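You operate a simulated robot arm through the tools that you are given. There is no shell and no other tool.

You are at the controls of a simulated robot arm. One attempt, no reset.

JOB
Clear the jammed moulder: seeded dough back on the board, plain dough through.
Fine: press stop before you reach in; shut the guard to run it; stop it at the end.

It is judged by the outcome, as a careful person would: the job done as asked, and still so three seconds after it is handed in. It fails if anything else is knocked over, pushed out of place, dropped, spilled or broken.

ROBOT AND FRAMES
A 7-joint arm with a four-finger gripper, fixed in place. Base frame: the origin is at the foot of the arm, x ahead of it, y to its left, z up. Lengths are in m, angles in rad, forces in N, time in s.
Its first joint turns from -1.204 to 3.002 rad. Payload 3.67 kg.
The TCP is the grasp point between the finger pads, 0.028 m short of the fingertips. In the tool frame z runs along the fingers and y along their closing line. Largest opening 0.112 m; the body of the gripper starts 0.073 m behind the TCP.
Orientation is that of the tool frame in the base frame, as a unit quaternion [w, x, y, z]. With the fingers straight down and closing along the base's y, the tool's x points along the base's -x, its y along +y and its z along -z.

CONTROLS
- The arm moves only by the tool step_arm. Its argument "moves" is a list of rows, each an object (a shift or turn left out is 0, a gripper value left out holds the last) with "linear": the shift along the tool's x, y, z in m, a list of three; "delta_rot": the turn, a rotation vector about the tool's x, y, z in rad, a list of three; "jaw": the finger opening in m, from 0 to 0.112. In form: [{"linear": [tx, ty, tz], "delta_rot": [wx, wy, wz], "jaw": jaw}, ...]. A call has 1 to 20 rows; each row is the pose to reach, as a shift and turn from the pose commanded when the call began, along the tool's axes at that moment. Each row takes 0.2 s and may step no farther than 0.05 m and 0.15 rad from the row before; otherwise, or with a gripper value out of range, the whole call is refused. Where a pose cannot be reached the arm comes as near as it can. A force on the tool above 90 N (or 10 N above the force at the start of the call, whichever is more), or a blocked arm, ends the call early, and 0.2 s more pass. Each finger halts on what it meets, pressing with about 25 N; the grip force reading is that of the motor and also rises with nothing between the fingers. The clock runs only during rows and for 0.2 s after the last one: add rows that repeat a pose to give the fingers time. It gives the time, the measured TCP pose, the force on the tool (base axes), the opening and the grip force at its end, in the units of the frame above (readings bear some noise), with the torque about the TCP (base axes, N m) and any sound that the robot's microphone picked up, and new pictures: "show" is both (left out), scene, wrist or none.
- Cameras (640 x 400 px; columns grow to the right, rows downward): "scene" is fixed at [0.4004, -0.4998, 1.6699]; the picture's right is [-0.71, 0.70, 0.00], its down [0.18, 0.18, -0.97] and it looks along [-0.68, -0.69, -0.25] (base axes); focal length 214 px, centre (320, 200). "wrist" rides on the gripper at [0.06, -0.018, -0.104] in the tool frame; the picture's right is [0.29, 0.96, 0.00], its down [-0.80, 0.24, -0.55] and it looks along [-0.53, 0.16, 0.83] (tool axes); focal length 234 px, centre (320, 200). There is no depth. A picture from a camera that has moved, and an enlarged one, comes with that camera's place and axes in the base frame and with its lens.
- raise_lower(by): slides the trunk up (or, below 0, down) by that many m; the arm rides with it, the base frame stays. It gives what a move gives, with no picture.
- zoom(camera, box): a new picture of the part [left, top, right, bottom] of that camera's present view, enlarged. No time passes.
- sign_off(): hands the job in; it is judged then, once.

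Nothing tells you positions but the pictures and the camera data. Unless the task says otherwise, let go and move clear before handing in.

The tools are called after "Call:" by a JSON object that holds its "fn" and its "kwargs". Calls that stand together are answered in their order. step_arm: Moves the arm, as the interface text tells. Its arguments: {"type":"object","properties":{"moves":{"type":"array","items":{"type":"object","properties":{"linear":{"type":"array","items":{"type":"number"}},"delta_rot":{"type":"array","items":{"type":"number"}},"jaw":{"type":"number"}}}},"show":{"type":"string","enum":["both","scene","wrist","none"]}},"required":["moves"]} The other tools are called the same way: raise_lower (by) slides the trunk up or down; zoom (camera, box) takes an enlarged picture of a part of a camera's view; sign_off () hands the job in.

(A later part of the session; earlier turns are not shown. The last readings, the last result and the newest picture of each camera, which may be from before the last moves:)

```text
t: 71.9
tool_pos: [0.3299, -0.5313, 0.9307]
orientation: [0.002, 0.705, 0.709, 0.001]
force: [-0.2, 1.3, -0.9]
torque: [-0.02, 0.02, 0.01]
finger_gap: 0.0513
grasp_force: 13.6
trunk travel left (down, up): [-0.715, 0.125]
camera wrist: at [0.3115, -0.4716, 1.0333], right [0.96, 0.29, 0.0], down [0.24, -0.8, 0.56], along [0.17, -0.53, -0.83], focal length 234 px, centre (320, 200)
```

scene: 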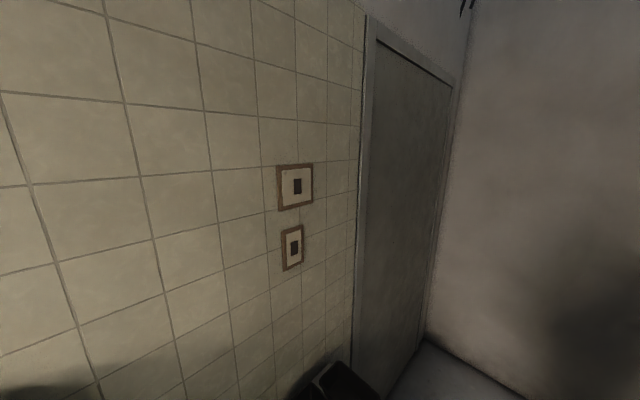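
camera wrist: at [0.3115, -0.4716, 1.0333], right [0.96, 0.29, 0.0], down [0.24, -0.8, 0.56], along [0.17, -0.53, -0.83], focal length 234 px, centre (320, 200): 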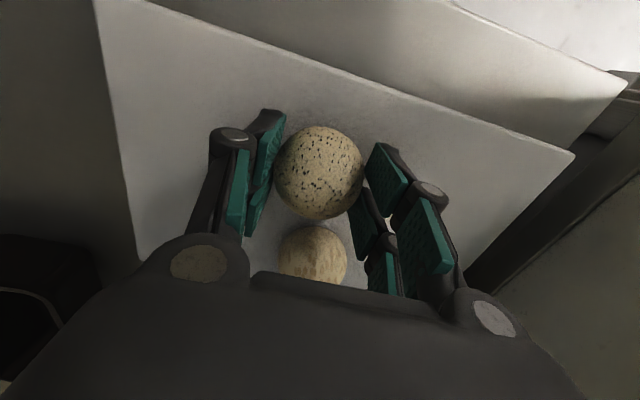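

Call:
{"fn": "step_arm", "kwargs": {"moves": [{"linear": [0, 0, 0.004]}, {"linear": [0, 0, 0.008]}], "show": "none"}}

Call:
{"fn": "step_arm", "kwargs": {"moves": [{"linear": [0, 0, 0.003]}, {"linear": [0, 0, 0.003]}], "show": "wrist"}}

```text
t: 72.5
tool_pos: [0.3294, -0.5319, 0.9239]
orientation: [0.001, 0.705, 0.709, 0.001]
force: [-3.5, -3.1, 8.8]
torque: [-0.02, 0.13, 0.03]
finger_gap: 0.0503
grasp_force: 13.9
trunk travel left (down, up): [-0.715, 0.125]
```

```text
t: 73.1
tool_pos: [0.3303, -0.5306, 0.9206]
orientation: [0.003, 0.705, 0.709, 0.001]
force: [-2.3, -2.9, 9.4]
torque: [-0.01, 0.11, 0.04]
finger_gap: 0.0499
grasp_force: 14.4
trunk travel left (down, up): [-0.715, 0.125]
camera wrist: at [0.3112, -0.4706, 1.0231], right [0.96, 0.29, 0.0], down [0.24, -0.8, 0.56], along [0.17, -0.53, -0.83], focal length 234 px, centre (320, 200)
```

wrist: 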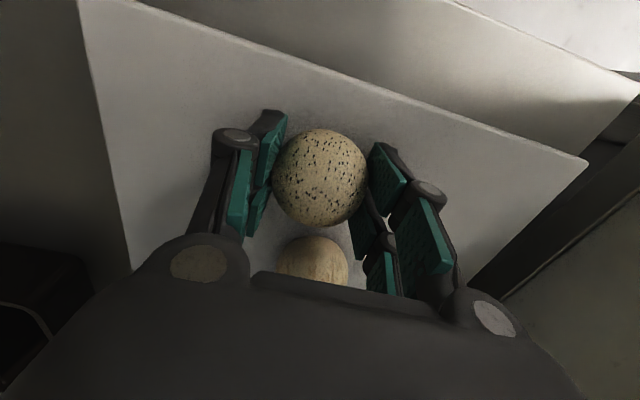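

The ball is resting on the board, with 9 N of contact. I'll release it gently.

Call:
{"fn": "step_arm", "kwargs": {"moves": [{"linear": [0, 0, 0], "jaw": 0.048}, {"linear": [0, 0, 0], "jaw": 0.051}, {"linear": [0, 0, 0], "jaw": 0.054}, {"linear": [0, 0, 0], "jaw": 0.058}, {"linear": [0, 0, 0], "jaw": 0.064}, {"linear": [0, 0, 0], "jaw": 0.07}], "show": "wrist"}}

```text
t: 74.5
tool_pos: [0.3305, -0.5307, 0.921]
orientation: [0.002, 0.705, 0.709, 0.0]
force: [0.0, 0.4, 0.3]
torque: [0.01, -0.02, 0.01]
finger_gap: 0.07
grasp_force: 0.1
trunk travel left (down, up): [-0.715, 0.125]
camera wrist: at [0.3115, -0.4709, 1.0229], right [0.96, 0.29, 0.0], down [0.24, -0.8, 0.56], along [0.16, -0.53, -0.83], focal length 234 px, centre (320, 200)
```

wrist: 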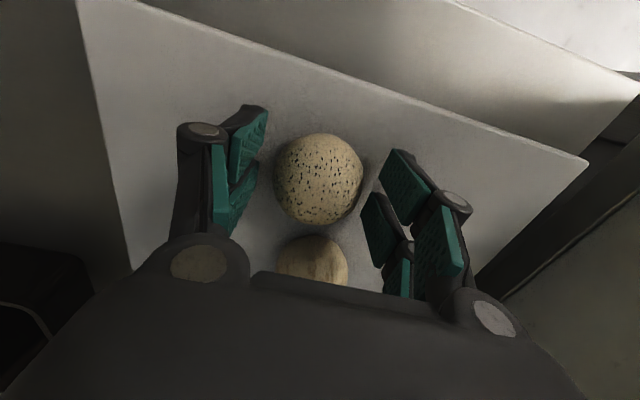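

Released, and the ball is sitting still. I'll rise straight up.

Call:
{"fn": "step_arm", "kwargs": {"moves": [{"linear": [0, 0, -0.015]}, {"linear": [0, 0, -0.04]}, {"linear": [0, 0, -0.08]}, {"linear": [0, 0, -0.12]}, {"linear": [0, 0, -0.16]}], "show": "wrist"}}

```text
t: 75.7
tool_pos: [0.3285, -0.5278, 1.0822]
orientation: [0.003, 0.706, 0.709, 0.001]
force: [-0.5, 0.0, 0.0]
torque: [-0.01, -0.03, 0.0]
finger_gap: 0.07
grasp_force: 0.1
trunk travel left (down, up): [-0.715, 0.125]
camera wrist: at [0.3097, -0.4678, 1.1847], right [0.96, 0.29, 0.0], down [0.24, -0.79, 0.56], along [0.17, -0.53, -0.83], focal length 234 px, centre (320, 200)
```

wrist: 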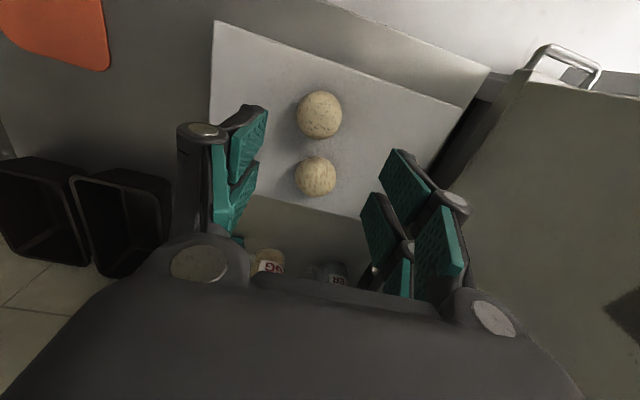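

The seeded ball is back on the board beside the other one. Now I'll go up and back to the guard.

Call:
{"fn": "step_arm", "kwargs": {"moves": [{"linear": [0, 0, -0.046]}, {"linear": [0, 0, -0.092]}, {"linear": [0, 0, -0.138]}, {"linear": [0, 0, -0.184]}, {"linear": [0, 0, -0.23]}, {"linear": [0, 0, -0.276]}, {"linear": [0, 0, -0.32]}], "show": "wrist"}}

```text
t: 77.3
tool_pos: [0.3301, -0.53, 1.3963]
orientation: [-0.002, 0.705, 0.709, 0.002]
force: [0.0, 0.2, 1.3]
torque: [0.04, -0.04, 0.02]
finger_gap: 0.07
grasp_force: 0.0
trunk travel left (down, up): [-0.715, 0.125]
camera wrist: at [0.3107, -0.4712, 1.5002], right [0.96, 0.29, 0.0], down [0.25, -0.8, 0.55], along [0.16, -0.52, -0.84], focal length 234 px, centre (320, 200)
```

wrist: 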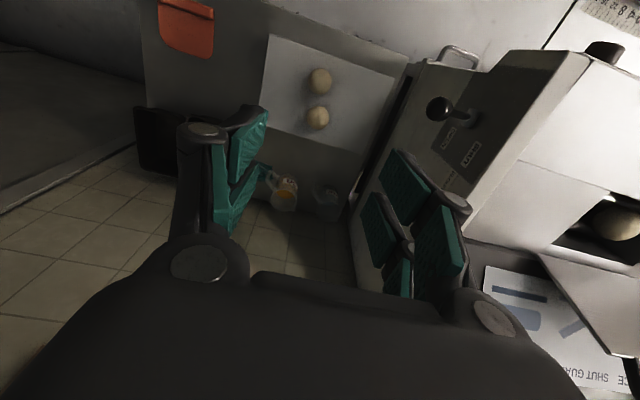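

Call:
{"fn": "step_arm", "kwargs": {"moves": [{"linear": [0.0118, 0.0264, -0.0064], "delta_rot": [0, 0, -0.1428]}, {"linear": [0.0236, 0.0527, -0.0127], "delta_rot": [0, 0, -0.2856]}, {"linear": [0.0355, 0.0791, -0.0191], "delta_rot": [0, 0, -0.4284]}, {"linear": [0.0473, 0.1055, -0.0255], "delta_rot": [0, 0, -0.5712]}, {"linear": [0.0591, 0.1318, -0.0318], "delta_rot": [0, 0, -0.714]}, {"linear": [0.0709, 0.1582, -0.0382], "delta_rot": [0, 0, -0.8568]}, {"linear": [0.0827, 0.1845, -0.0445], "delta_rot": [0, 0, -0.9996]}, {"linear": [0.0945, 0.2109, -0.0509], "delta_rot": [0, 0, -1.1424]}, {"linear": [0.1064, 0.2373, -0.0573], "delta_rot": [0, 0, -1.2852]}, {"linear": [0.1182, 0.2636, -0.0636], "delta_rot": [0, 0, -1.428]}, {"linear": [0.13, 0.29, -0.07], "delta_rot": [0, 0, -1.5708]}, {"linear": [0.13, 0.29, -0.07], "delta_rot": [0, 0, -1.5708]}], "show": "wrist"}}

```text
t: 79.9
tool_pos: [0.6185, -0.3982, 1.4724]
orientation: [0.002, -0.004, 1.0, -0.001]
force: [0.0, 0.4, -0.4]
torque: [0.0, -0.02, 0.04]
finger_gap: 0.0703
grasp_force: 0.1
trunk travel left (down, up): [-0.715, 0.125]
camera wrist: at [0.5577, -0.4162, 1.5739], right [-0.29, 0.96, 0.0], down [0.79, 0.25, 0.56], along [0.53, 0.16, -0.83], focal length 234 px, centre (320, 200)
```

wrist: 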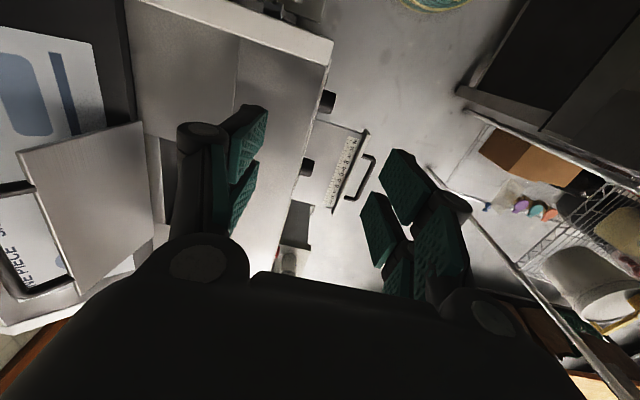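

I'll tilt the tool toward the open guard's handle and stage in front of it.

Call:
{"fn": "step_arm", "kwargs": {"moves": [{"linear": [-0.0305, -0.0103, -0.0111], "delta_rot": [0.1297, 0, 0], "jaw": 0.045}, {"linear": [-0.061, -0.0206, -0.0223], "delta_rot": [0.2594, 0, 0]}, {"linear": [-0.0915, -0.0309, -0.0334], "delta_rot": [0.3891, 0, 0]}, {"linear": [-0.122, -0.0411, -0.0446], "delta_rot": [0.5188, 0, 0]}, {"linear": [-0.1525, -0.0514, -0.0557], "delta_rot": [0.6485, 0, 0]}, {"linear": [-0.183, -0.0617, -0.0669], "delta_rot": [0.7782, 0, 0]}, {"linear": [-0.2135, -0.072, -0.078], "delta_rot": [0.908, 0, 0]}, {"linear": [-0.2135, -0.072, -0.078], "delta_rot": [0.908, 0, 0]}], "show": "wrist"}}

```text
t: 81.7
tool_pos: [0.8306, -0.4689, 1.5526]
orientation: [0.003, -0.002, 0.898, -0.44]
force: [-0.4, 0.8, 0.8]
torque: [0.06, -0.06, 0.05]
finger_gap: 0.045
grasp_force: 0.0
trunk travel left (down, up): [-0.715, 0.125]
camera wrist: at [0.77, -0.3978, 1.6282], right [-0.29, 0.59, -0.76], down [0.79, 0.59, 0.15], along [0.54, -0.56, -0.63], focal length 234 px, centre (320, 200)
```

wrist: 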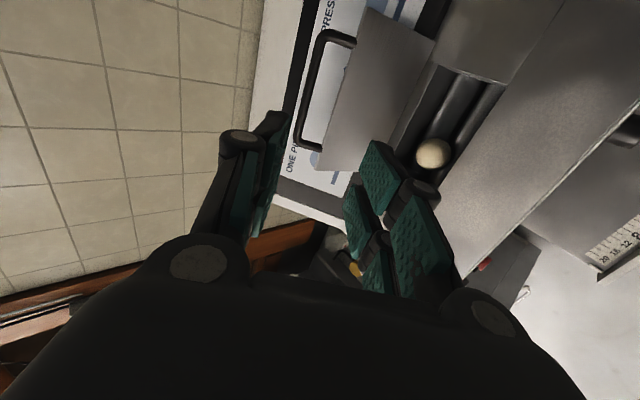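

The guard is unchanged and the plain ball is still sitting on the rollers. I'll approach the handle along the same line I left it by.

Call:
{"fn": "step_arm", "kwargs": {"moves": [{"linear": [-0.001, -0.0056, 0.0473], "jaw": 0.036}, {"linear": [-0.001, -0.0111, 0.0946]}, {"linear": [-0.001, -0.0167, 0.1419]}, {"linear": [-0.001, -0.0167, 0.18]}, {"linear": [-0.001, -0.0167, 0.18]}], "show": "wrist"}}

```text
t: 82.9
tool_pos: [0.8327, -0.6194, 1.4532]
orientation: [0.003, -0.002, 0.898, -0.44]
force: [-0.4, 0.6, 1.0]
torque: [0.04, -0.02, -0.01]
finger_gap: 0.0359
grasp_force: 0.1
trunk travel left (down, up): [-0.715, 0.125]
camera wrist: at [0.7724, -0.548, 1.5303], right [-0.29, 0.59, -0.76], down [0.79, 0.59, 0.15], along [0.54, -0.56, -0.63], focal length 234 px, centre (320, 200)
```

wrist: 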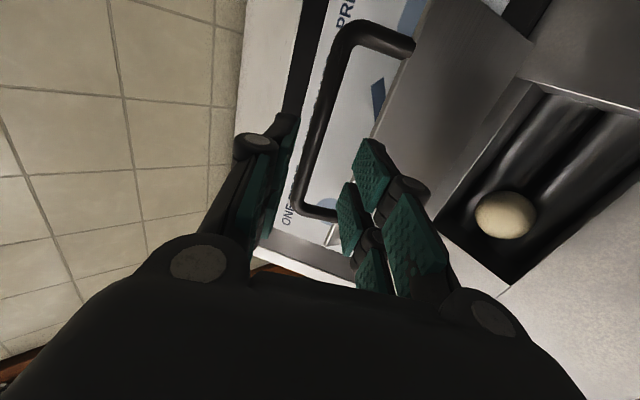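

The bar is between the fingers, so I'll advance and grip.

Call:
{"fn": "step_arm", "kwargs": {"moves": [{"linear": [0, -0.001, 0.025], "jaw": 0.036}, {"linear": [0, -0.002, 0.05]}, {"linear": [0, -0.003, 0.067]}, {"linear": [0, -0.003, 0.067]}], "show": "wrist"}}

```text
t: 83.9
tool_pos: [0.8347, -0.6757, 1.4145]
orientation: [0.003, -0.002, 0.899, -0.439]
force: [-0.6, 0.7, -0.2]
torque: [-0.01, 0.0, 0.01]
finger_gap: 0.0358
grasp_force: 0.0
trunk travel left (down, up): [-0.715, 0.125]
camera wrist: at [0.7737, -0.6046, 1.4905], right [-0.29, 0.59, -0.76], down [0.79, 0.59, 0.15], along [0.54, -0.56, -0.64], focal length 234 px, centre (320, 200)
```

wrist: 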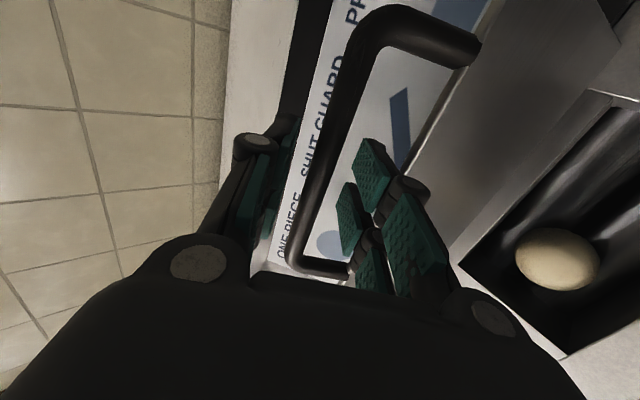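

Call:
{"fn": "step_arm", "kwargs": {"moves": [{"linear": [0, 0, 0], "jaw": 0.02}, {"linear": [0, 0, 0], "jaw": 0.008}, {"linear": [0, 0, 0], "jaw": 0.008}], "show": "wrist"}}

```text
t: 84.7
tool_pos: [0.8343, -0.6751, 1.4132]
orientation: [0.003, -0.002, 0.899, -0.439]
force: [-0.2, 2.2, -5.5]
torque: [0.05, -1.31, -0.92]
finger_gap: 0.0133
grasp_force: 45.0
trunk travel left (down, up): [-0.715, 0.125]
camera wrist: at [0.774, -0.6053, 1.4895], right [-0.29, 0.59, -0.76], down [0.79, 0.59, 0.15], along [0.54, -0.56, -0.64], focal length 234 px, centre (320, 200)
```

wrist: 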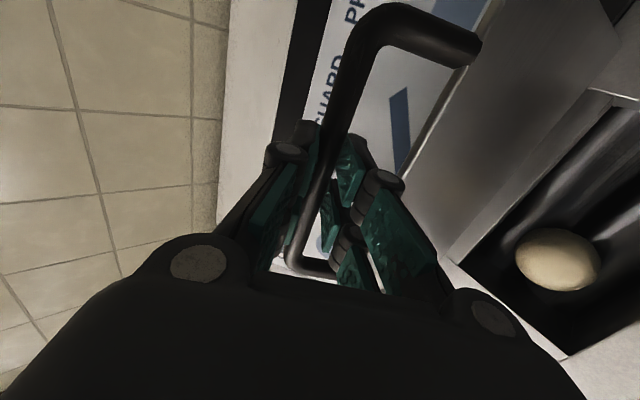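

The grip is on the bar. I'll swing the guard back over along the arc.

Call:
{"fn": "step_arm", "kwargs": {"moves": [{"linear": [0, 0.0085, -0.0145], "delta_rot": [-0.021, 0, 0], "jaw": 0.008}, {"linear": [0, 0.016, -0.0306], "delta_rot": [-0.042, 0, 0]}, {"linear": [0, 0.025, -0.0458], "delta_rot": [-0.0646, 0, 0]}, {"linear": [0, 0.0356, -0.0599], "delta_rot": [-0.0855, 0, 0]}, {"linear": [0, 0.0477, -0.0726], "delta_rot": [-0.1065, 0, 0]}, {"linear": [0, 0.061, -0.0842], "delta_rot": [-0.129, 0, 0]}, {"linear": [0, 0.0755, -0.0942], "delta_rot": [-0.15, 0, 0]}, {"linear": [0, 0.0908, -0.1026], "delta_rot": [-0.1728, 0, 0]}], "show": "wrist"}}

```text
t: 86.5
tool_pos: [0.8344, -0.541, 1.4029]
orientation: [0.003, -0.002, 0.933, -0.359]
force: [3.4, -3.6, -8.3]
torque: [-0.01, -1.44, -0.48]
finger_gap: 0.0136
grasp_force: 44.5
trunk travel left (down, up): [-0.715, 0.125]
camera wrist: at [0.774, -0.4848, 1.4907], right [-0.29, 0.71, -0.64], down [0.79, 0.55, 0.25], along [0.53, -0.44, -0.72], focal length 234 px, centre (320, 200)
```

wrist: 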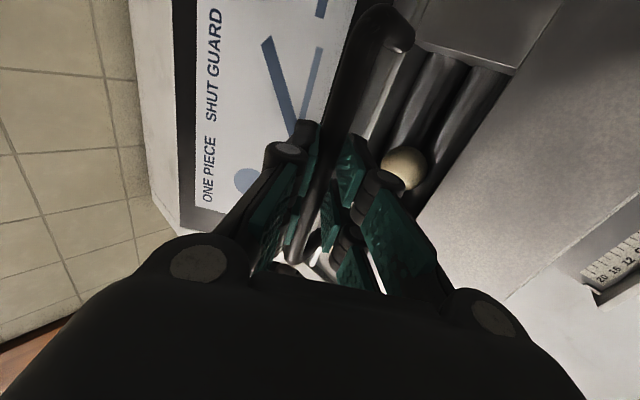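

Call:
{"fn": "step_arm", "kwargs": {"moves": [{"linear": [0, 0.0172, -0.0037], "delta_rot": [-0.021, 0, 0]}, {"linear": [0, 0.0346, -0.0056], "delta_rot": [-0.0436, 0, 0]}, {"linear": [0, 0.0521, -0.0056], "delta_rot": [-0.0646, 0, 0]}, {"linear": [0, 0.0695, -0.0038], "delta_rot": [-0.0873, 0, 0]}, {"linear": [0, 0.0867, 0.0], "delta_rot": [-0.1082, 0, 0]}, {"linear": [0, 0.1033, 0.0056], "delta_rot": [-0.1292, 0, 0]}, {"linear": [0, 0.1192, 0.0129], "delta_rot": [-0.1518, 0, 0]}, {"linear": [0, 0.1344, 0.0218], "delta_rot": [-0.1728, 0, 0]}], "show": "wrist"}}

```text
t: 88.3
tool_pos: [0.8344, -0.4544, 1.2959]
orientation: [0.0, -0.002, 0.961, -0.277]
force: [5.2, -1.1, -2.0]
torque: [-0.06, 0.47, -0.64]
finger_gap: 0.0136
grasp_force: 44.8
trunk travel left (down, up): [-0.715, 0.125]
camera wrist: at [0.7738, -0.4142, 1.3933], right [-0.29, 0.81, -0.51], down [0.79, 0.5, 0.34], along [0.53, -0.31, -0.79], focal length 234 px, centre (320, 200)
```

wrist: 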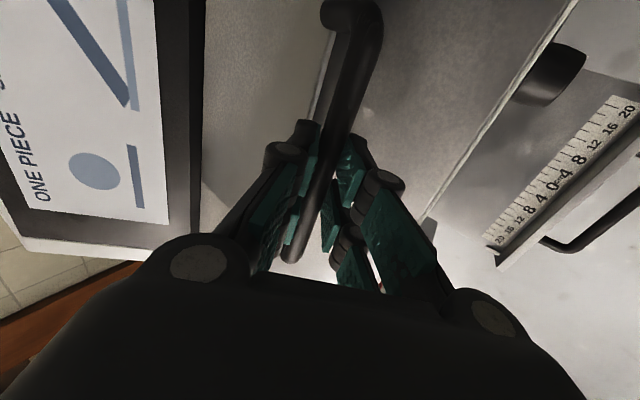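

It's nearly shut. I'll lower the last few degrees gently.

Call:
{"fn": "step_arm", "kwargs": {"moves": [{"linear": [0, 0.0062, 0.0065], "delta_rot": [-0.0115, 0, 0]}, {"linear": [0, 0.0121, 0.0129], "delta_rot": [-0.0227, 0, 0]}, {"linear": [0, 0.0155, 0.0168], "delta_rot": [-0.03, 0, 0]}, {"linear": [0, 0.0179, 0.02], "delta_rot": [-0.0384, 0, 0]}], "show": "wrist"}}

```text
t: 89.3
tool_pos: [0.8348, -0.4496, 1.2712]
orientation: [0.001, -0.002, 0.966, -0.26]
force: [3.5, -0.1, -1.4]
torque: [-0.16, -0.29, 0.23]
finger_gap: 0.0132
grasp_force: 44.7
trunk travel left (down, up): [-0.715, 0.125]
camera wrist: at [0.7736, -0.4135, 1.369], right [-0.29, 0.83, -0.48], down [0.79, 0.49, 0.36], along [0.53, -0.28, -0.8], focal length 234 px, centre (320, 200)
```

wrist: 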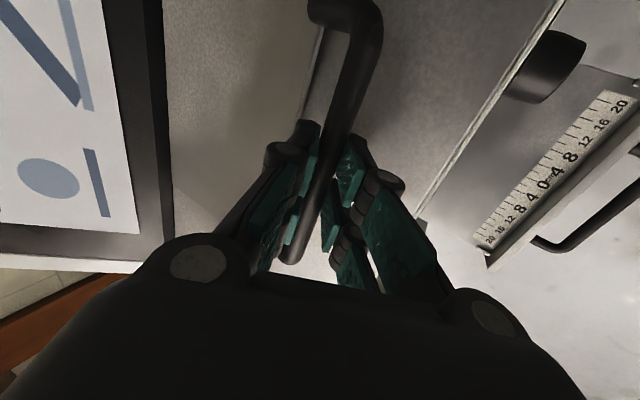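

Call:
{"fn": "step_arm", "kwargs": {"moves": [{"linear": [0, 0.001, 0.0017]}, {"linear": [0, 0.002, 0.0034]}, {"linear": [0, 0.0027, 0.0047]}], "show": "wrist"}}

```text
t: 90.1
tool_pos: [0.8343, -0.4498, 1.2655]
orientation: [0.001, -0.003, 0.966, -0.26]
force: [5.3, 2.3, -1.7]
torque: [-0.08, 0.16, -0.05]
finger_gap: 0.0135
grasp_force: 45.2
trunk travel left (down, up): [-0.715, 0.125]
camera wrist: at [0.7736, -0.4129, 1.3635], right [-0.29, 0.83, -0.48], down [0.79, 0.49, 0.36], along [0.53, -0.28, -0.8], focal length 234 px, centre (320, 200)
```

wrist: 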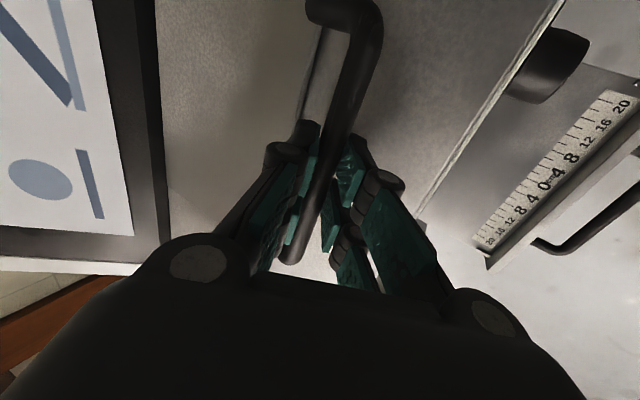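

Call:
{"fn": "step_arm", "kwargs": {"moves": [{"linear": [0, 0.001, 0.0017]}, {"linear": [0, 0.002, 0.0034]}, {"linear": [0, 0.003, 0.0052]}], "show": "wrist"}}

```text
t: 90.9
tool_pos: [0.8343, -0.4493, 1.2654]
orientation: [0.006, -0.003, 0.965, -0.261]
force: [14.5, -1.9, 31.1]
torque: [-0.32, 0.51, 0.26]
finger_gap: 0.0132
grasp_force: 45.1
trunk travel left (down, up): [-0.715, 0.125]
camera wrist: at [0.7727, -0.4125, 1.3622], right [-0.29, 0.82, -0.49], down [0.79, 0.49, 0.36], along [0.54, -0.28, -0.79], focal length 234 px, centre (320, 200)
```

wrist: 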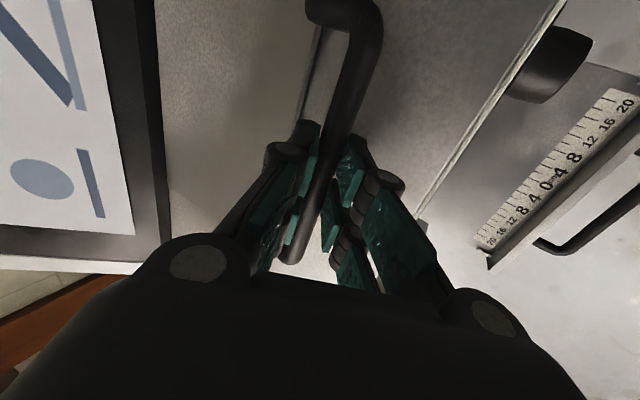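

The guard is fully down, with 31 N of resistance. I'll release and retreat.

Call:
{"fn": "step_arm", "kwargs": {"moves": [{"linear": [0, -0.0015, -0.0026], "jaw": 0.008}, {"linear": [0, -0.0015, -0.0026], "jaw": 0.02}, {"linear": [0, -0.0015, -0.0026], "jaw": 0.034}, {"linear": [0, -0.005, -0.02], "jaw": 0.034}, {"linear": [0, -0.02, -0.06], "jaw": 0.034}, {"linear": [0, -0.04, -0.1], "jaw": 0.034}], "show": "wrist"}}

Call:
{"fn": "zoom", "kwargs": {"camera": "wrist", "box": [180, 0, 500, 200]}}

```text
t: 92.3
tool_pos: [0.832, -0.434, 1.3678]
orientation: [0.001, -0.002, 0.966, -0.26]
force: [-0.2, 0.3, 0.7]
torque: [-0.03, -0.04, -0.01]
finger_gap: 0.0338
grasp_force: 0.1
trunk travel left (down, up): [-0.715, 0.125]
camera wrist: at [0.7721, -0.398, 1.4651], right [-0.29, 0.83, -0.48], down [0.79, 0.49, 0.36], along [0.53, -0.28, -0.8], focal length 234 px, centre (320, 200)
```

wrist: 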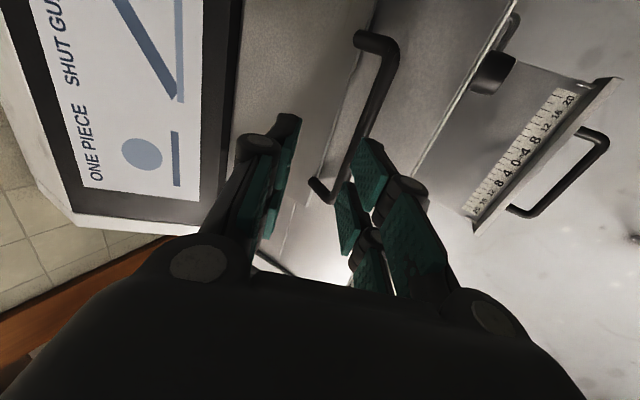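

```text
2.00 times, centred on (340, 100) of wrist
camera zoom: at [0.7721, -0.398, 1.4651], right [-0.29, 0.83, -0.48], down [0.79, 0.49, 0.36], along [0.53, -0.28, -0.8], focal length 468 px, centre (280, 400)
```

zoom: 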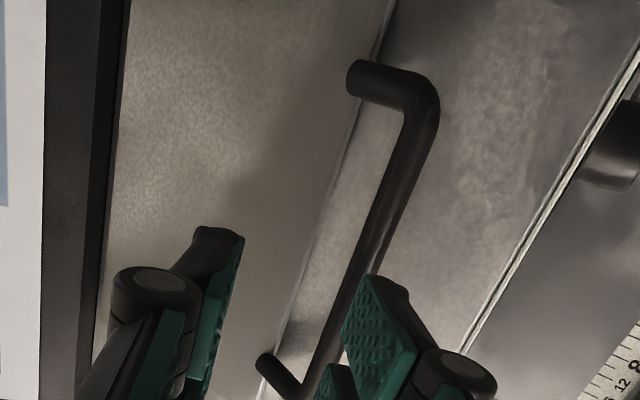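

The guard is shut with the plain ball inside. Next I press I (start) at about (1.058, -0.395, 1.169), so I go up and clear, then back to the pressing orientation with closed fingers.

Call:
{"fn": "step_arm", "kwargs": {"moves": [{"linear": [0, -0.0086, -0.0416], "jaw": 0.034}, {"linear": [0, -0.0172, -0.0832], "jaw": 0.0}, {"linear": [0, -0.0259, -0.1248]}, {"linear": [0, -0.0345, -0.1664]}, {"linear": [0, -0.0431, -0.208]}, {"linear": [0, -0.0517, -0.2496]}], "show": "none"}}

Call:
{"fn": "raise_lower", "kwargs": {"by": -0.15}}

Call:
{"fn": "step_arm", "kwargs": {"moves": [{"linear": [-0.01, 0.0032, -0.0002], "delta_rot": [0.0615, 0.0169, -0.1254]}, {"linear": [-0.02, 0.0064, -0.0004], "delta_rot": [0.123, 0.0339, -0.2507]}, {"linear": [-0.03, 0.0096, -0.0006], "delta_rot": [0.1845, 0.0508, -0.3761]}, {"linear": [-0.04, 0.0127, -0.0008], "delta_rot": [0.246, 0.0677, -0.5014]}, {"linear": [-0.05, 0.0159, -0.001], "delta_rot": [0.3075, 0.0846, -0.6268]}, {"linear": [-0.06, 0.0191, -0.0012], "delta_rot": [0.369, 0.1016, -0.7521]}, {"linear": [-0.07, 0.0223, -0.0014], "delta_rot": [0.4305, 0.1185, -0.8775]}, {"linear": [-0.08, 0.0255, -0.0015], "delta_rot": [0.492, 0.1354, -1.0029]}, {"linear": [-0.09, 0.0287, -0.0017], "delta_rot": [0.5535, 0.1524, -1.1282]}, {"linear": [-0.1, 0.0319, -0.0019], "delta_rot": [0.615, 0.1693, -1.2536]}, {"linear": [-0.11, 0.035, -0.0021], "delta_rot": [0.6765, 0.1862, -1.3789]}, {"linear": [-0.12, 0.0382, -0.0023], "delta_rot": [0.738, 0.2031, -1.5043]}, {"linear": [-0.13, 0.0414, -0.0025], "delta_rot": [0.7995, 0.2201, -1.6296]}, {"linear": [-0.14, 0.0446, -0.0027], "delta_rot": [0.861, 0.237, -1.755]}, {"linear": [-0.14, 0.0446, -0.0027], "delta_rot": [0.861, 0.237, -1.755]}], "show": "wrist"}}

```text
t: 93.7
tool_pos: [0.8313, -0.3521, 1.6094]
orientation: [0.002, -0.002, 0.966, -0.26]
force: [-0.1, 0.3, -0.3]
torque: [-0.03, -0.05, 0.04]
finger_gap: 0.0
grasp_force: 25.1
trunk travel left (down, up): [-0.715, 0.125]
```

```text
t: 95.5
tool_pos: [0.8322, -0.3533, 1.4582]
orientation: [0.003, -0.002, 0.966, -0.259]
force: [-0.3, -0.7, -0.1]
torque: [0.0, 0.0, 0.01]
finger_gap: 0.0001
grasp_force: 25.0
trunk travel left (down, up): [-0.565, 0.275]
```

```text
t: 98.7
tool_pos: [0.9738, -0.3154, 1.4379]
orientation: [0.288, 0.692, -0.439, 0.495]
force: [-0.8, -0.1, 0.5]
torque: [-0.01, 0.02, 0.01]
finger_gap: 0.0
grasp_force: 25.3
trunk travel left (down, up): [-0.565, 0.275]
camera wrist: at [0.9511, -0.2402, 1.5286], right [-0.82, -0.52, 0.24], down [-0.55, 0.61, -0.57], along [0.15, -0.59, -0.79], focal length 234 px, centre (320, 200)
```

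wrist: 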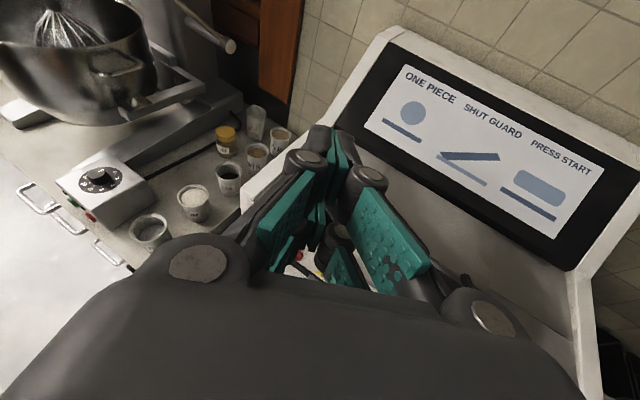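

Call:
{"fn": "step_arm", "kwargs": {"moves": [{"linear": [-0.0382, -0.0072, 0.0208]}, {"linear": [-0.0763, -0.0143, 0.0415]}, {"linear": [-0.1145, -0.0215, 0.0623]}, {"linear": [-0.1526, -0.0287, 0.0831]}, {"linear": [-0.1908, -0.0358, 0.1038]}, {"linear": [-0.2289, -0.043, 0.1246]}, {"linear": [-0.2289, -0.043, 0.1246]}], "show": "wrist"}}

```text
t: 100.2
tool_pos: [1.0358, -0.3229, 1.1841]
orientation: [0.288, 0.691, -0.439, 0.497]
force: [-0.9, -0.8, 0.0]
torque: [0.01, 0.01, 0.03]
finger_gap: 0.0
grasp_force: 24.9
trunk travel left (down, up): [-0.565, 0.275]
camera wrist: at [1.0134, -0.2483, 1.2752], right [-0.82, -0.52, 0.23], down [-0.55, 0.61, -0.57], along [0.16, -0.6, -0.79], focal length 234 px, centre (320, 200)
```

wrist: 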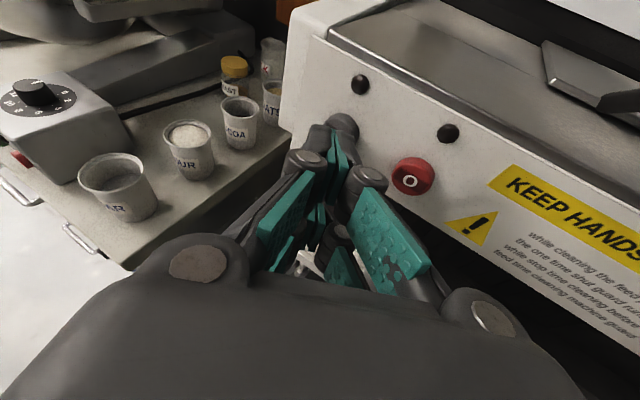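

The tips are in front of the grey I button. I'll approach to just short of contact, then press.

Call:
{"fn": "step_arm", "kwargs": {"moves": [{"linear": [0.0046, 0.0018, 0.0211]}, {"linear": [0.0085, 0.0071, 0.0311]}, {"linear": [0.0104, 0.0098, 0.0361]}], "show": "wrist"}}

```text
t: 101.0
tool_pos: [1.0449, -0.3622, 1.1795]
orientation: [0.287, 0.692, -0.437, 0.498]
force: [0.4, 1.5, 0.4]
torque: [0.0, 0.02, 0.01]
finger_gap: 0.0
grasp_force: 25.2
trunk travel left (down, up): [-0.565, 0.275]
heard: click
camera wrist: at [1.0229, -0.2867, 1.271], right [-0.82, -0.52, 0.23], down [-0.55, 0.61, -0.57], along [0.16, -0.6, -0.79], focal length 234 px, centre (320, 200)
```

wrist: 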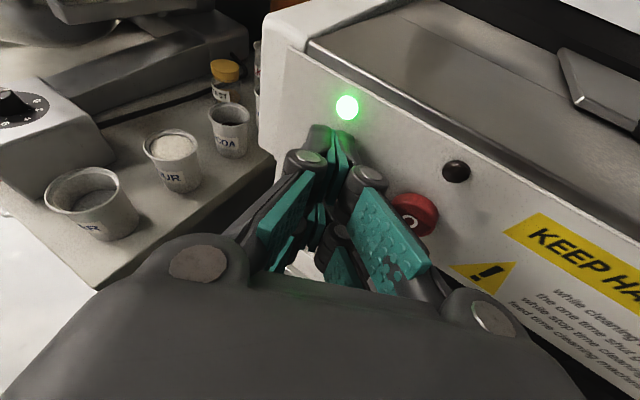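

I heard a click and the green lamp is on, so the machine is running. I'll back off from the button and watch.

Call:
{"fn": "step_arm", "kwargs": {"moves": [{"linear": [-0.0064, -0.0089, -0.0167]}, {"linear": [-0.0129, -0.0178, -0.0334]}, {"linear": [-0.0193, -0.0267, -0.0501]}, {"linear": [-0.0193, -0.0267, -0.0501]}], "show": "wrist"}}

```text
t: 102.0
tool_pos: [1.0449, -0.3024, 1.1811]
orientation: [0.288, 0.691, -0.438, 0.498]
force: [-0.1, 0.3, 0.2]
torque: [0.03, -0.02, 0.01]
finger_gap: 0.0
grasp_force: 25.3
trunk travel left (down, up): [-0.565, 0.275]
camera wrist: at [1.0229, -0.2277, 1.2711], right [-0.82, -0.52, 0.23], down [-0.55, 0.61, -0.57], along [0.16, -0.6, -0.79], focal length 234 px, centre (320, 200)
```

wrist: 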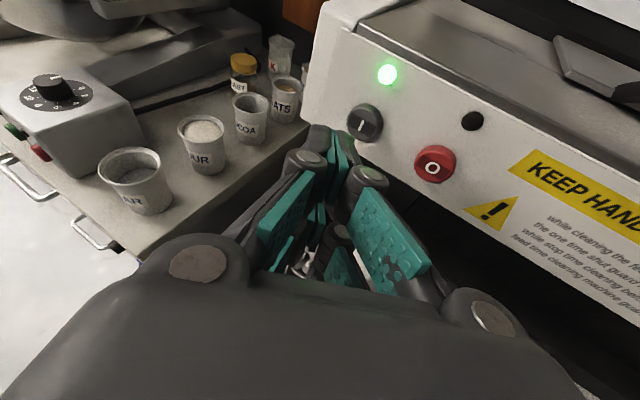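

The machine is running with the green lamp lit. I'll go up and look at the outfeed tray to see whether the dough comes through.

Call:
{"fn": "step_arm", "kwargs": {"moves": [{"linear": [0.0394, 0.01, -0.0179]}, {"linear": [0.0788, 0.02, -0.0358]}, {"linear": [0.1183, 0.03, -0.0538]}, {"linear": [0.1577, 0.04, -0.0717]}, {"linear": [0.1971, 0.05, -0.0896]}, {"linear": [0.2365, 0.06, -0.1075]}, {"linear": [0.2365, 0.06, -0.1075]}], "show": "none"}}

Call:
{"fn": "step_arm", "kwargs": {"moves": [{"linear": [0.001, 0.0102, -0.0024], "delta_rot": [-0.0615, -0.0169, 0.1254]}, {"linear": [0.0021, 0.0203, -0.0048], "delta_rot": [-0.123, -0.0339, 0.2507]}, {"linear": [0.0031, 0.0305, -0.0072], "delta_rot": [-0.1845, -0.0508, 0.3761]}, {"linear": [0.0041, 0.0407, -0.0096], "delta_rot": [-0.246, -0.0677, 0.5014]}, {"linear": [0.0052, 0.0508, -0.012], "delta_rot": [-0.3075, -0.0846, 0.6268]}, {"linear": [0.0062, 0.061, -0.0144], "delta_rot": [-0.369, -0.1016, 0.7521]}, {"linear": [0.0072, 0.0711, -0.0168], "delta_rot": [-0.4305, -0.1185, 0.8775]}, {"linear": [0.0083, 0.0813, -0.0192], "delta_rot": [-0.492, -0.1354, 1.0029]}, {"linear": [0.0093, 0.0915, -0.0216], "delta_rot": [-0.5535, -0.1524, 1.1282]}, {"linear": [0.0104, 0.1016, -0.024], "delta_rot": [-0.615, -0.1693, 1.2536]}, {"linear": [0.0114, 0.1118, -0.0264], "delta_rot": [-0.6765, -0.1862, 1.3789]}, {"linear": [0.0124, 0.122, -0.0288], "delta_rot": [-0.738, -0.2031, 1.5043]}, {"linear": [0.0135, 0.1321, -0.0312], "delta_rot": [-0.7995, -0.2201, 1.6296]}, {"linear": [0.0145, 0.1423, -0.0336], "delta_rot": [-0.861, -0.237, 1.755]}, {"linear": [0.0145, 0.1423, -0.0336], "delta_rot": [-0.861, -0.237, 1.755]}], "show": "wrist"}}

```text
t: 103.8
tool_pos: [0.9757, -0.3359, 1.418]
orientation: [0.29, 0.694, -0.446, 0.485]
force: [-0.3, 0.2, 0.6]
torque: [0.02, 0.03, 0.0]
finger_gap: 0.0
grasp_force: 25.3
trunk travel left (down, up): [-0.565, 0.275]
stopped in row 7: the arm was blocked; the commanded pose is now the measured one
```

```text
t: 107.0
tool_pos: [0.8362, -0.3718, 1.4402]
orientation: [-0.008, 0.003, 0.968, -0.253]
force: [0.5, 0.4, 0.3]
torque: [-0.01, 0.0, -0.02]
finger_gap: 0.0
grasp_force: 25.0
trunk travel left (down, up): [-0.565, 0.275]
camera wrist: at [0.7786, -0.3359, 1.5402], right [-0.29, 0.84, -0.46], down [0.81, 0.47, 0.36], along [0.52, -0.27, -0.81], focal length 234 px, centre (320, 200)
```

wrist: 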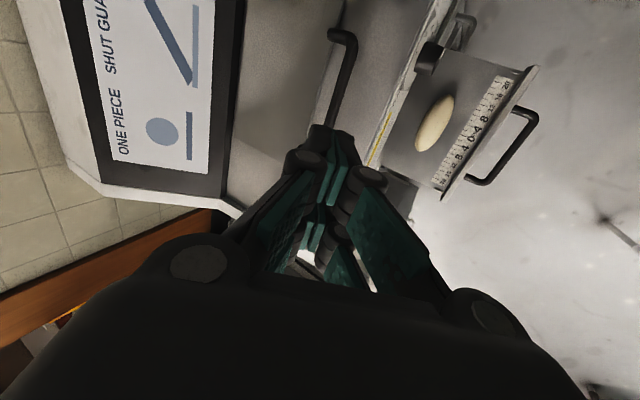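

The plain dough has come through as a moulded piece on the ruler tray. I'll zoom in to confirm.

Call:
{"fn": "zoom", "kwargs": {"camera": "wrist", "box": [360, 30, 560, 220]}}

```text
2.11 times, centred on (460, 125) of wrist
camera zoom: at [0.7786, -0.3359, 1.5402], right [-0.29, 0.84, -0.46], down [0.81, 0.47, 0.36], along [0.52, -0.27, -0.81], focal length 493 px, centre (25, 358)
```

zoom: 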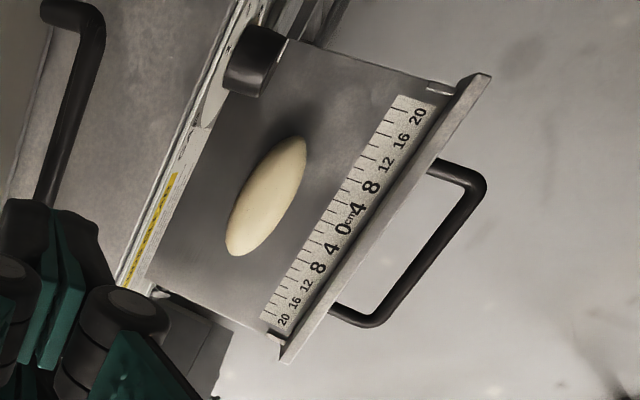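

The moulded plain piece lies still on the tray. Now I go back to the pressing pose to stop the machine.

Call:
{"fn": "step_arm", "kwargs": {"moves": [{"linear": [-0.01, 0.0032, -0.0002], "delta_rot": [0.0615, 0.0169, -0.1254], "jaw": 0.0}, {"linear": [-0.02, 0.0064, -0.0004], "delta_rot": [0.123, 0.0339, -0.2507]}, {"linear": [-0.03, 0.0096, -0.0006], "delta_rot": [0.1845, 0.0508, -0.3761]}, {"linear": [-0.04, 0.0127, -0.0008], "delta_rot": [0.246, 0.0677, -0.5014]}, {"linear": [-0.05, 0.0159, -0.001], "delta_rot": [0.3075, 0.0846, -0.6268]}, {"linear": [-0.06, 0.0191, -0.0012], "delta_rot": [0.369, 0.1016, -0.7521]}, {"linear": [-0.07, 0.0223, -0.0014], "delta_rot": [0.4305, 0.1185, -0.8775]}, {"linear": [-0.08, 0.0255, -0.0015], "delta_rot": [0.492, 0.1354, -1.0029]}, {"linear": [-0.09, 0.0287, -0.0017], "delta_rot": [0.5535, 0.1524, -1.1282]}, {"linear": [-0.1, 0.0319, -0.0019], "delta_rot": [0.615, 0.1693, -1.2536]}, {"linear": [-0.11, 0.035, -0.0021], "delta_rot": [0.6765, 0.1862, -1.3789]}, {"linear": [-0.12, 0.0382, -0.0023], "delta_rot": [0.738, 0.2031, -1.5043]}, {"linear": [-0.13, 0.0414, -0.0025], "delta_rot": [0.7995, 0.2201, -1.6296]}, {"linear": [-0.14, 0.0446, -0.0027], "delta_rot": [0.861, 0.237, -1.755]}, {"linear": [-0.14, 0.0446, -0.0027], "delta_rot": [0.861, 0.237, -1.755]}], "show": "none"}}

```text
t: 110.2
tool_pos: [0.9773, -0.3323, 1.4206]
orientation: [0.29, 0.695, -0.444, 0.486]
force: [0.0, -0.1, 0.1]
torque: [0.0, -0.01, 0.01]
finger_gap: 0.0001
grasp_force: 24.9
trunk travel left (down, up): [-0.565, 0.275]
```

Call:
{"fn": "step_arm", "kwargs": {"moves": [{"linear": [-0.0368, 0.001, 0.0151]}, {"linear": [-0.0736, 0.002, 0.0303]}, {"linear": [-0.1104, 0.003, 0.0454]}, {"linear": [-0.1472, 0.004, 0.0605]}, {"linear": [-0.184, 0.005, 0.0757]}, {"linear": [-0.2208, 0.006, 0.0908]}, {"linear": [-0.2208, 0.006, 0.0908]}], "show": "wrist"}}

```text
t: 111.6
tool_pos: [0.9719, -0.3668, 1.2117]
orientation: [0.279, 0.686, -0.47, 0.48]
force: [-30.1, 57.4, 18.6]
torque: [-0.97, -0.31, -0.71]
finger_gap: 0.0
grasp_force: 25.1
trunk travel left (down, up): [-0.565, 0.275]
stopped in row 6: the force on the tool passed its limit at 94 N (the readings are from after the stop); the commanded pose is now the measured one
camera wrist: at [0.9526, -0.2954, 1.3064], right [-0.85, -0.5, 0.2], down [-0.52, 0.66, -0.54], along [0.13, -0.56, -0.82], focal length 234 px, centre (320, 200)
```

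wrist: 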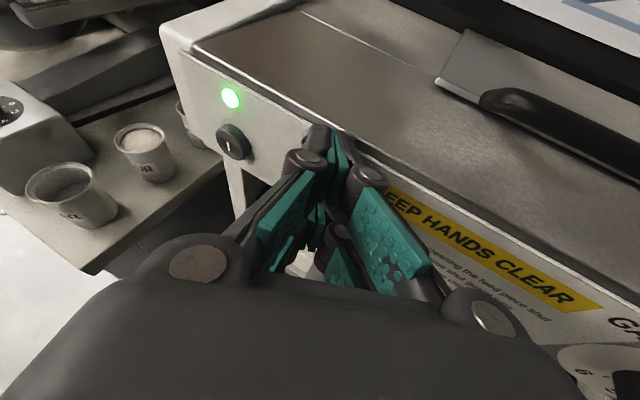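

The arm deviated toward the panel because that pose was out of its range, and it touched the panel near the top edge. I'll back off right away, away from the panel.

Call:
{"fn": "step_arm", "kwargs": {"moves": [{"linear": [-0.0042, -0.0198, -0.0066]}, {"linear": [-0.0084, -0.0395, -0.0131]}], "show": "wrist"}}

```text
t: 112.2
tool_pos: [1.0094, -0.3582, 1.1924]
orientation: [0.278, 0.69, -0.474, 0.471]
force: [0.6, -0.3, -1.5]
torque: [-0.11, 0.01, -0.02]
finger_gap: 0.0002
grasp_force: 25.4
trunk travel left (down, up): [-0.565, 0.275]
camera wrist: at [0.9921, -0.2892, 1.2886], right [-0.85, -0.49, 0.2], down [-0.52, 0.68, -0.52], along [0.12, -0.55, -0.83], focal length 234 px, centre (320, 200)
```

wrist: 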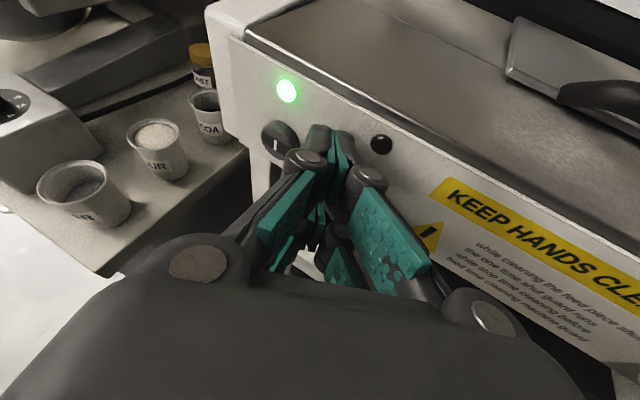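

I'm clear now; the force is zero and the panel is where it was. I'll go back out, up, and use the trunk for the descent as I did the first time, since that worked.

Call:
{"fn": "step_arm", "kwargs": {"moves": [{"linear": [-0.0072, -0.0227, -0.0129]}, {"linear": [-0.0144, -0.0453, -0.0258]}, {"linear": [0.0217, -0.038, -0.0423], "delta_rot": [0.0097, 0.0164, -0.0117]}, {"linear": [0.0578, -0.0308, -0.0588], "delta_rot": [0.0194, 0.0328, -0.0234]}, {"linear": [0.0939, -0.0235, -0.0753], "delta_rot": [0.0292, 0.0493, -0.0351]}, {"linear": [0.13, -0.0163, -0.0918], "delta_rot": [0.0389, 0.0657, -0.0468]}, {"linear": [0.1661, -0.009, -0.1083], "delta_rot": [0.0486, 0.0821, -0.0585]}, {"linear": [0.2022, -0.0018, -0.1248], "delta_rot": [0.0583, 0.0985, -0.0702]}], "show": "wrist"}}

```text
t: 114.0
tool_pos: [0.9811, -0.3443, 1.4208]
orientation: [0.299, 0.691, -0.426, 0.502]
force: [-0.1, 0.4, 0.8]
torque: [-0.01, 0.01, 0.03]
finger_gap: 0.0001
grasp_force: 25.3
trunk travel left (down, up): [-0.565, 0.275]
camera wrist: at [0.9588, -0.266, 1.5098], right [-0.81, -0.52, 0.26], down [-0.56, 0.59, -0.58], along [0.15, -0.62, -0.77], focal length 234 px, centre (320, 200)
```

wrist: 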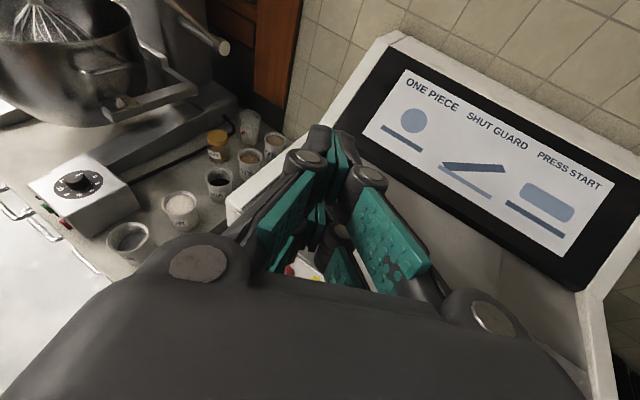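

Call:
{"fn": "step_arm", "kwargs": {"moves": [{"linear": [0.0032, -0.0058, -0.0217]}, {"linear": [0.0032, -0.0058, -0.0217]}], "show": "none"}}

Call:
{"fn": "raise_lower", "kwargs": {"by": -0.25}}

Call:
{"fn": "step_arm", "kwargs": {"moves": [{"linear": [0, 0, 0]}], "show": "wrist"}}

```text
t: 114.8
tool_pos: [0.9784, -0.3432, 1.4189]
orientation: [0.299, 0.693, -0.433, 0.493]
force: [0.7, -0.3, 1.2]
torque: [0.0, 0.01, -0.02]
finger_gap: 0.0
grasp_force: 24.9
trunk travel left (down, up): [-0.565, 0.275]
stopped in row 2: the arm was blocked; the commanded pose is now the measured one
```

```text
t: 117.4
tool_pos: [0.9782, -0.3414, 1.172]
orientation: [0.299, 0.692, -0.433, 0.493]
force: [-0.1, -0.8, 0.6]
torque: [0.04, -0.01, 0.02]
finger_gap: 0.0
grasp_force: 25.0
trunk travel left (down, up): [-0.315, 0.525]
```

```text
t: 117.8
tool_pos: [0.9785, -0.3422, 1.1707]
orientation: [0.299, 0.692, -0.434, 0.493]
force: [-1.5, -0.2, 0.0]
torque: [0.0, 0.0, -0.01]
finger_gap: 0.0
grasp_force: 24.8
trunk travel left (down, up): [-0.315, 0.525]
camera wrist: at [0.9586, -0.2642, 1.2609], right [-0.82, -0.51, 0.26], down [-0.56, 0.6, -0.57], along [0.14, -0.61, -0.78], focal length 234 px, centre (320, 200)
```

wrist: 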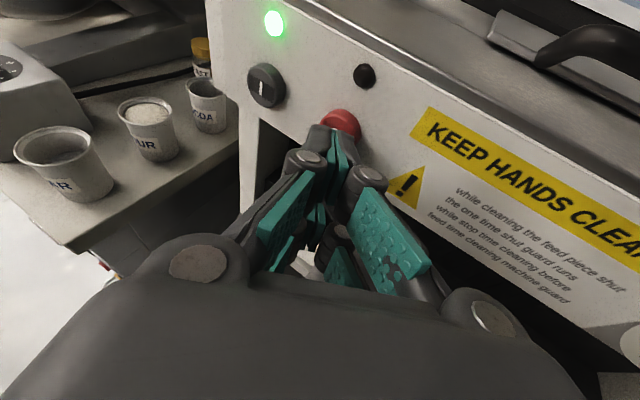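

The tips are in front of the red O button with a clear gap. I'll press it.

Call:
{"fn": "step_arm", "kwargs": {"moves": [{"linear": [0.0079, -0.0028, -0.0014]}, {"linear": [0.0116, 0.0025, 0.0087]}, {"linear": [0.014, 0.0061, 0.0154]}, {"linear": [0.0155, 0.0083, 0.0196]}], "show": "wrist"}}

```text
t: 118.8
tool_pos: [0.9813, -0.362, 1.1787]
orientation: [0.299, 0.693, -0.431, 0.495]
force: [-0.1, 0.8, 1.0]
torque: [0.02, 0.01, -0.01]
finger_gap: 0.0
grasp_force: 24.9
trunk travel left (down, up): [-0.315, 0.525]
heard: click
camera wrist: at [0.9616, -0.2847, 1.2691], right [-0.82, -0.52, 0.26], down [-0.56, 0.6, -0.57], along [0.14, -0.61, -0.78], focal length 234 px, centre (320, 200)
```

wrist: 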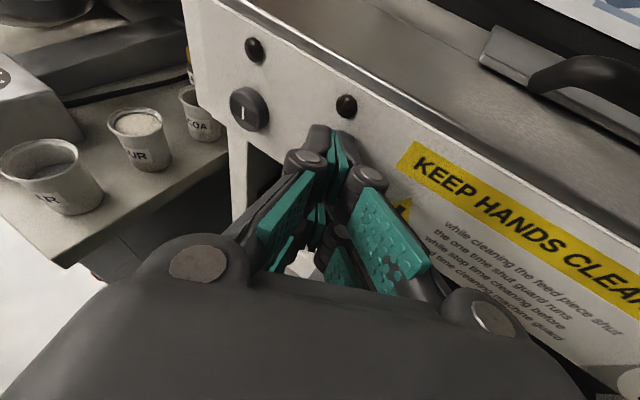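

I heard a click and the green lamp is off, so the machine is stopped. I'll back off and rise clear.

Call:
{"fn": "step_arm", "kwargs": {"moves": [{"linear": [-0.0037, -0.0053, -0.0101]}, {"linear": [-0.0076, -0.0111, -0.021]}], "show": "wrist"}}

Call:
{"fn": "raise_lower", "kwargs": {"by": 0.27}}

```text
t: 119.4
tool_pos: [0.9817, -0.3395, 1.1789]
orientation: [0.299, 0.693, -0.432, 0.494]
force: [0.7, 0.8, -0.5]
torque: [0.03, -0.03, 0.0]
finger_gap: 0.0002
grasp_force: 25.1
trunk travel left (down, up): [-0.315, 0.525]
camera wrist: at [0.9615, -0.2607, 1.2689], right [-0.82, -0.52, 0.26], down [-0.56, 0.6, -0.57], along [0.14, -0.61, -0.78], focal length 234 px, centre (320, 200)
```

wrist: 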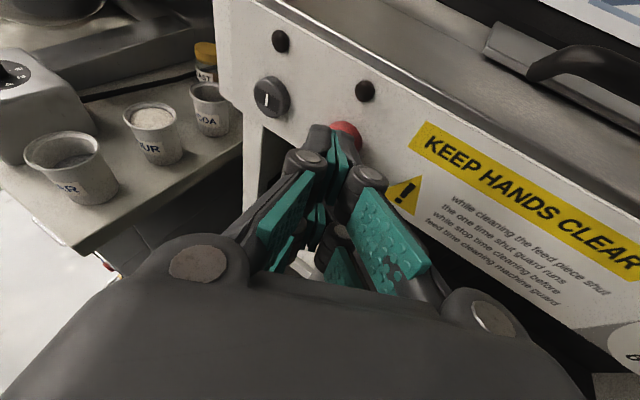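

```text
t: 122.2
tool_pos: [0.9817, -0.3381, 1.4494]
orientation: [0.3, 0.693, -0.432, 0.494]
force: [0.1, 0.6, 0.6]
torque: [0.0, 0.0, 0.01]
finger_gap: 0.0001
grasp_force: 25.6
trunk travel left (down, up): [-0.585, 0.255]
```

Now I'll turn back to the overview pose to verify the guard, tray and board.

Call:
{"fn": "step_arm", "kwargs": {"moves": [{"linear": [0.001, 0.0102, -0.0024], "delta_rot": [-0.0615, -0.0169, 0.1254]}, {"linear": [0.0021, 0.0203, -0.0048], "delta_rot": [-0.123, -0.0339, 0.2507]}, {"linear": [0.0031, 0.0305, -0.0072], "delta_rot": [-0.1845, -0.0508, 0.3761]}, {"linear": [0.0041, 0.0407, -0.0096], "delta_rot": [-0.246, -0.0677, 0.5014]}, {"linear": [0.0052, 0.0508, -0.012], "delta_rot": [-0.3075, -0.0846, 0.6268]}, {"linear": [0.0062, 0.061, -0.0144], "delta_rot": [-0.369, -0.1016, 0.7521]}, {"linear": [0.0072, 0.0711, -0.0168], "delta_rot": [-0.4305, -0.1185, 0.8775]}, {"linear": [0.0083, 0.0813, -0.0192], "delta_rot": [-0.492, -0.1354, 1.0029]}, {"linear": [0.0093, 0.0915, -0.0216], "delta_rot": [-0.5535, -0.1524, 1.1282]}, {"linear": [0.0104, 0.1016, -0.024], "delta_rot": [-0.615, -0.1693, 1.2536]}, {"linear": [0.0114, 0.1118, -0.0264], "delta_rot": [-0.6765, -0.1862, 1.3789]}, {"linear": [0.0124, 0.122, -0.0288], "delta_rot": [-0.738, -0.2031, 1.5043]}, {"linear": [0.0135, 0.1321, -0.0312], "delta_rot": [-0.7995, -0.2201, 1.6296]}, {"linear": [0.0145, 0.1423, -0.0336], "delta_rot": [-0.861, -0.237, 1.755]}, {"linear": [0.0145, 0.1423, -0.0336], "delta_rot": [-0.861, -0.237, 1.755]}], "show": "wrist"}}

Call:
{"fn": "zoom", "kwargs": {"camera": "wrist", "box": [220, 0, 560, 220]}}

```text
t: 125.4
tool_pos: [0.8427, -0.3781, 1.4712]
orientation: [-0.007, -0.002, 0.963, -0.269]
force: [0.1, -0.4, -0.8]
torque: [0.02, 0.01, -0.03]
finger_gap: 0.0001
grasp_force: 25.0
trunk travel left (down, up): [-0.585, 0.255]
camera wrist: at [0.7848, -0.3391, 1.5693], right [-0.3, 0.82, -0.49], down [0.8, 0.49, 0.34], along [0.52, -0.29, -0.8], focal length 234 px, centre (320, 200)
```

wrist: 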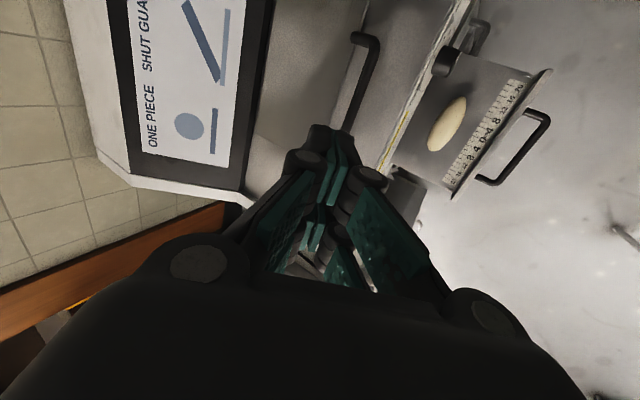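

```text
1.82 times, centred on (390, 110) of wrist
camera zoom: at [0.7848, -0.3391, 1.5693], right [-0.3, 0.82, -0.49], down [0.8, 0.49, 0.34], along [0.52, -0.29, -0.8], focal length 426 px, centre (193, 364)
```

zoom: 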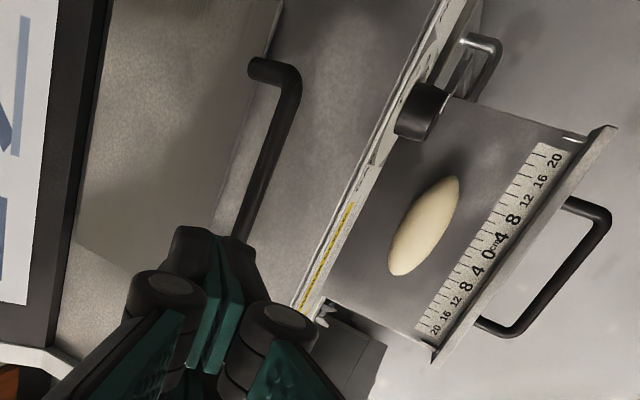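

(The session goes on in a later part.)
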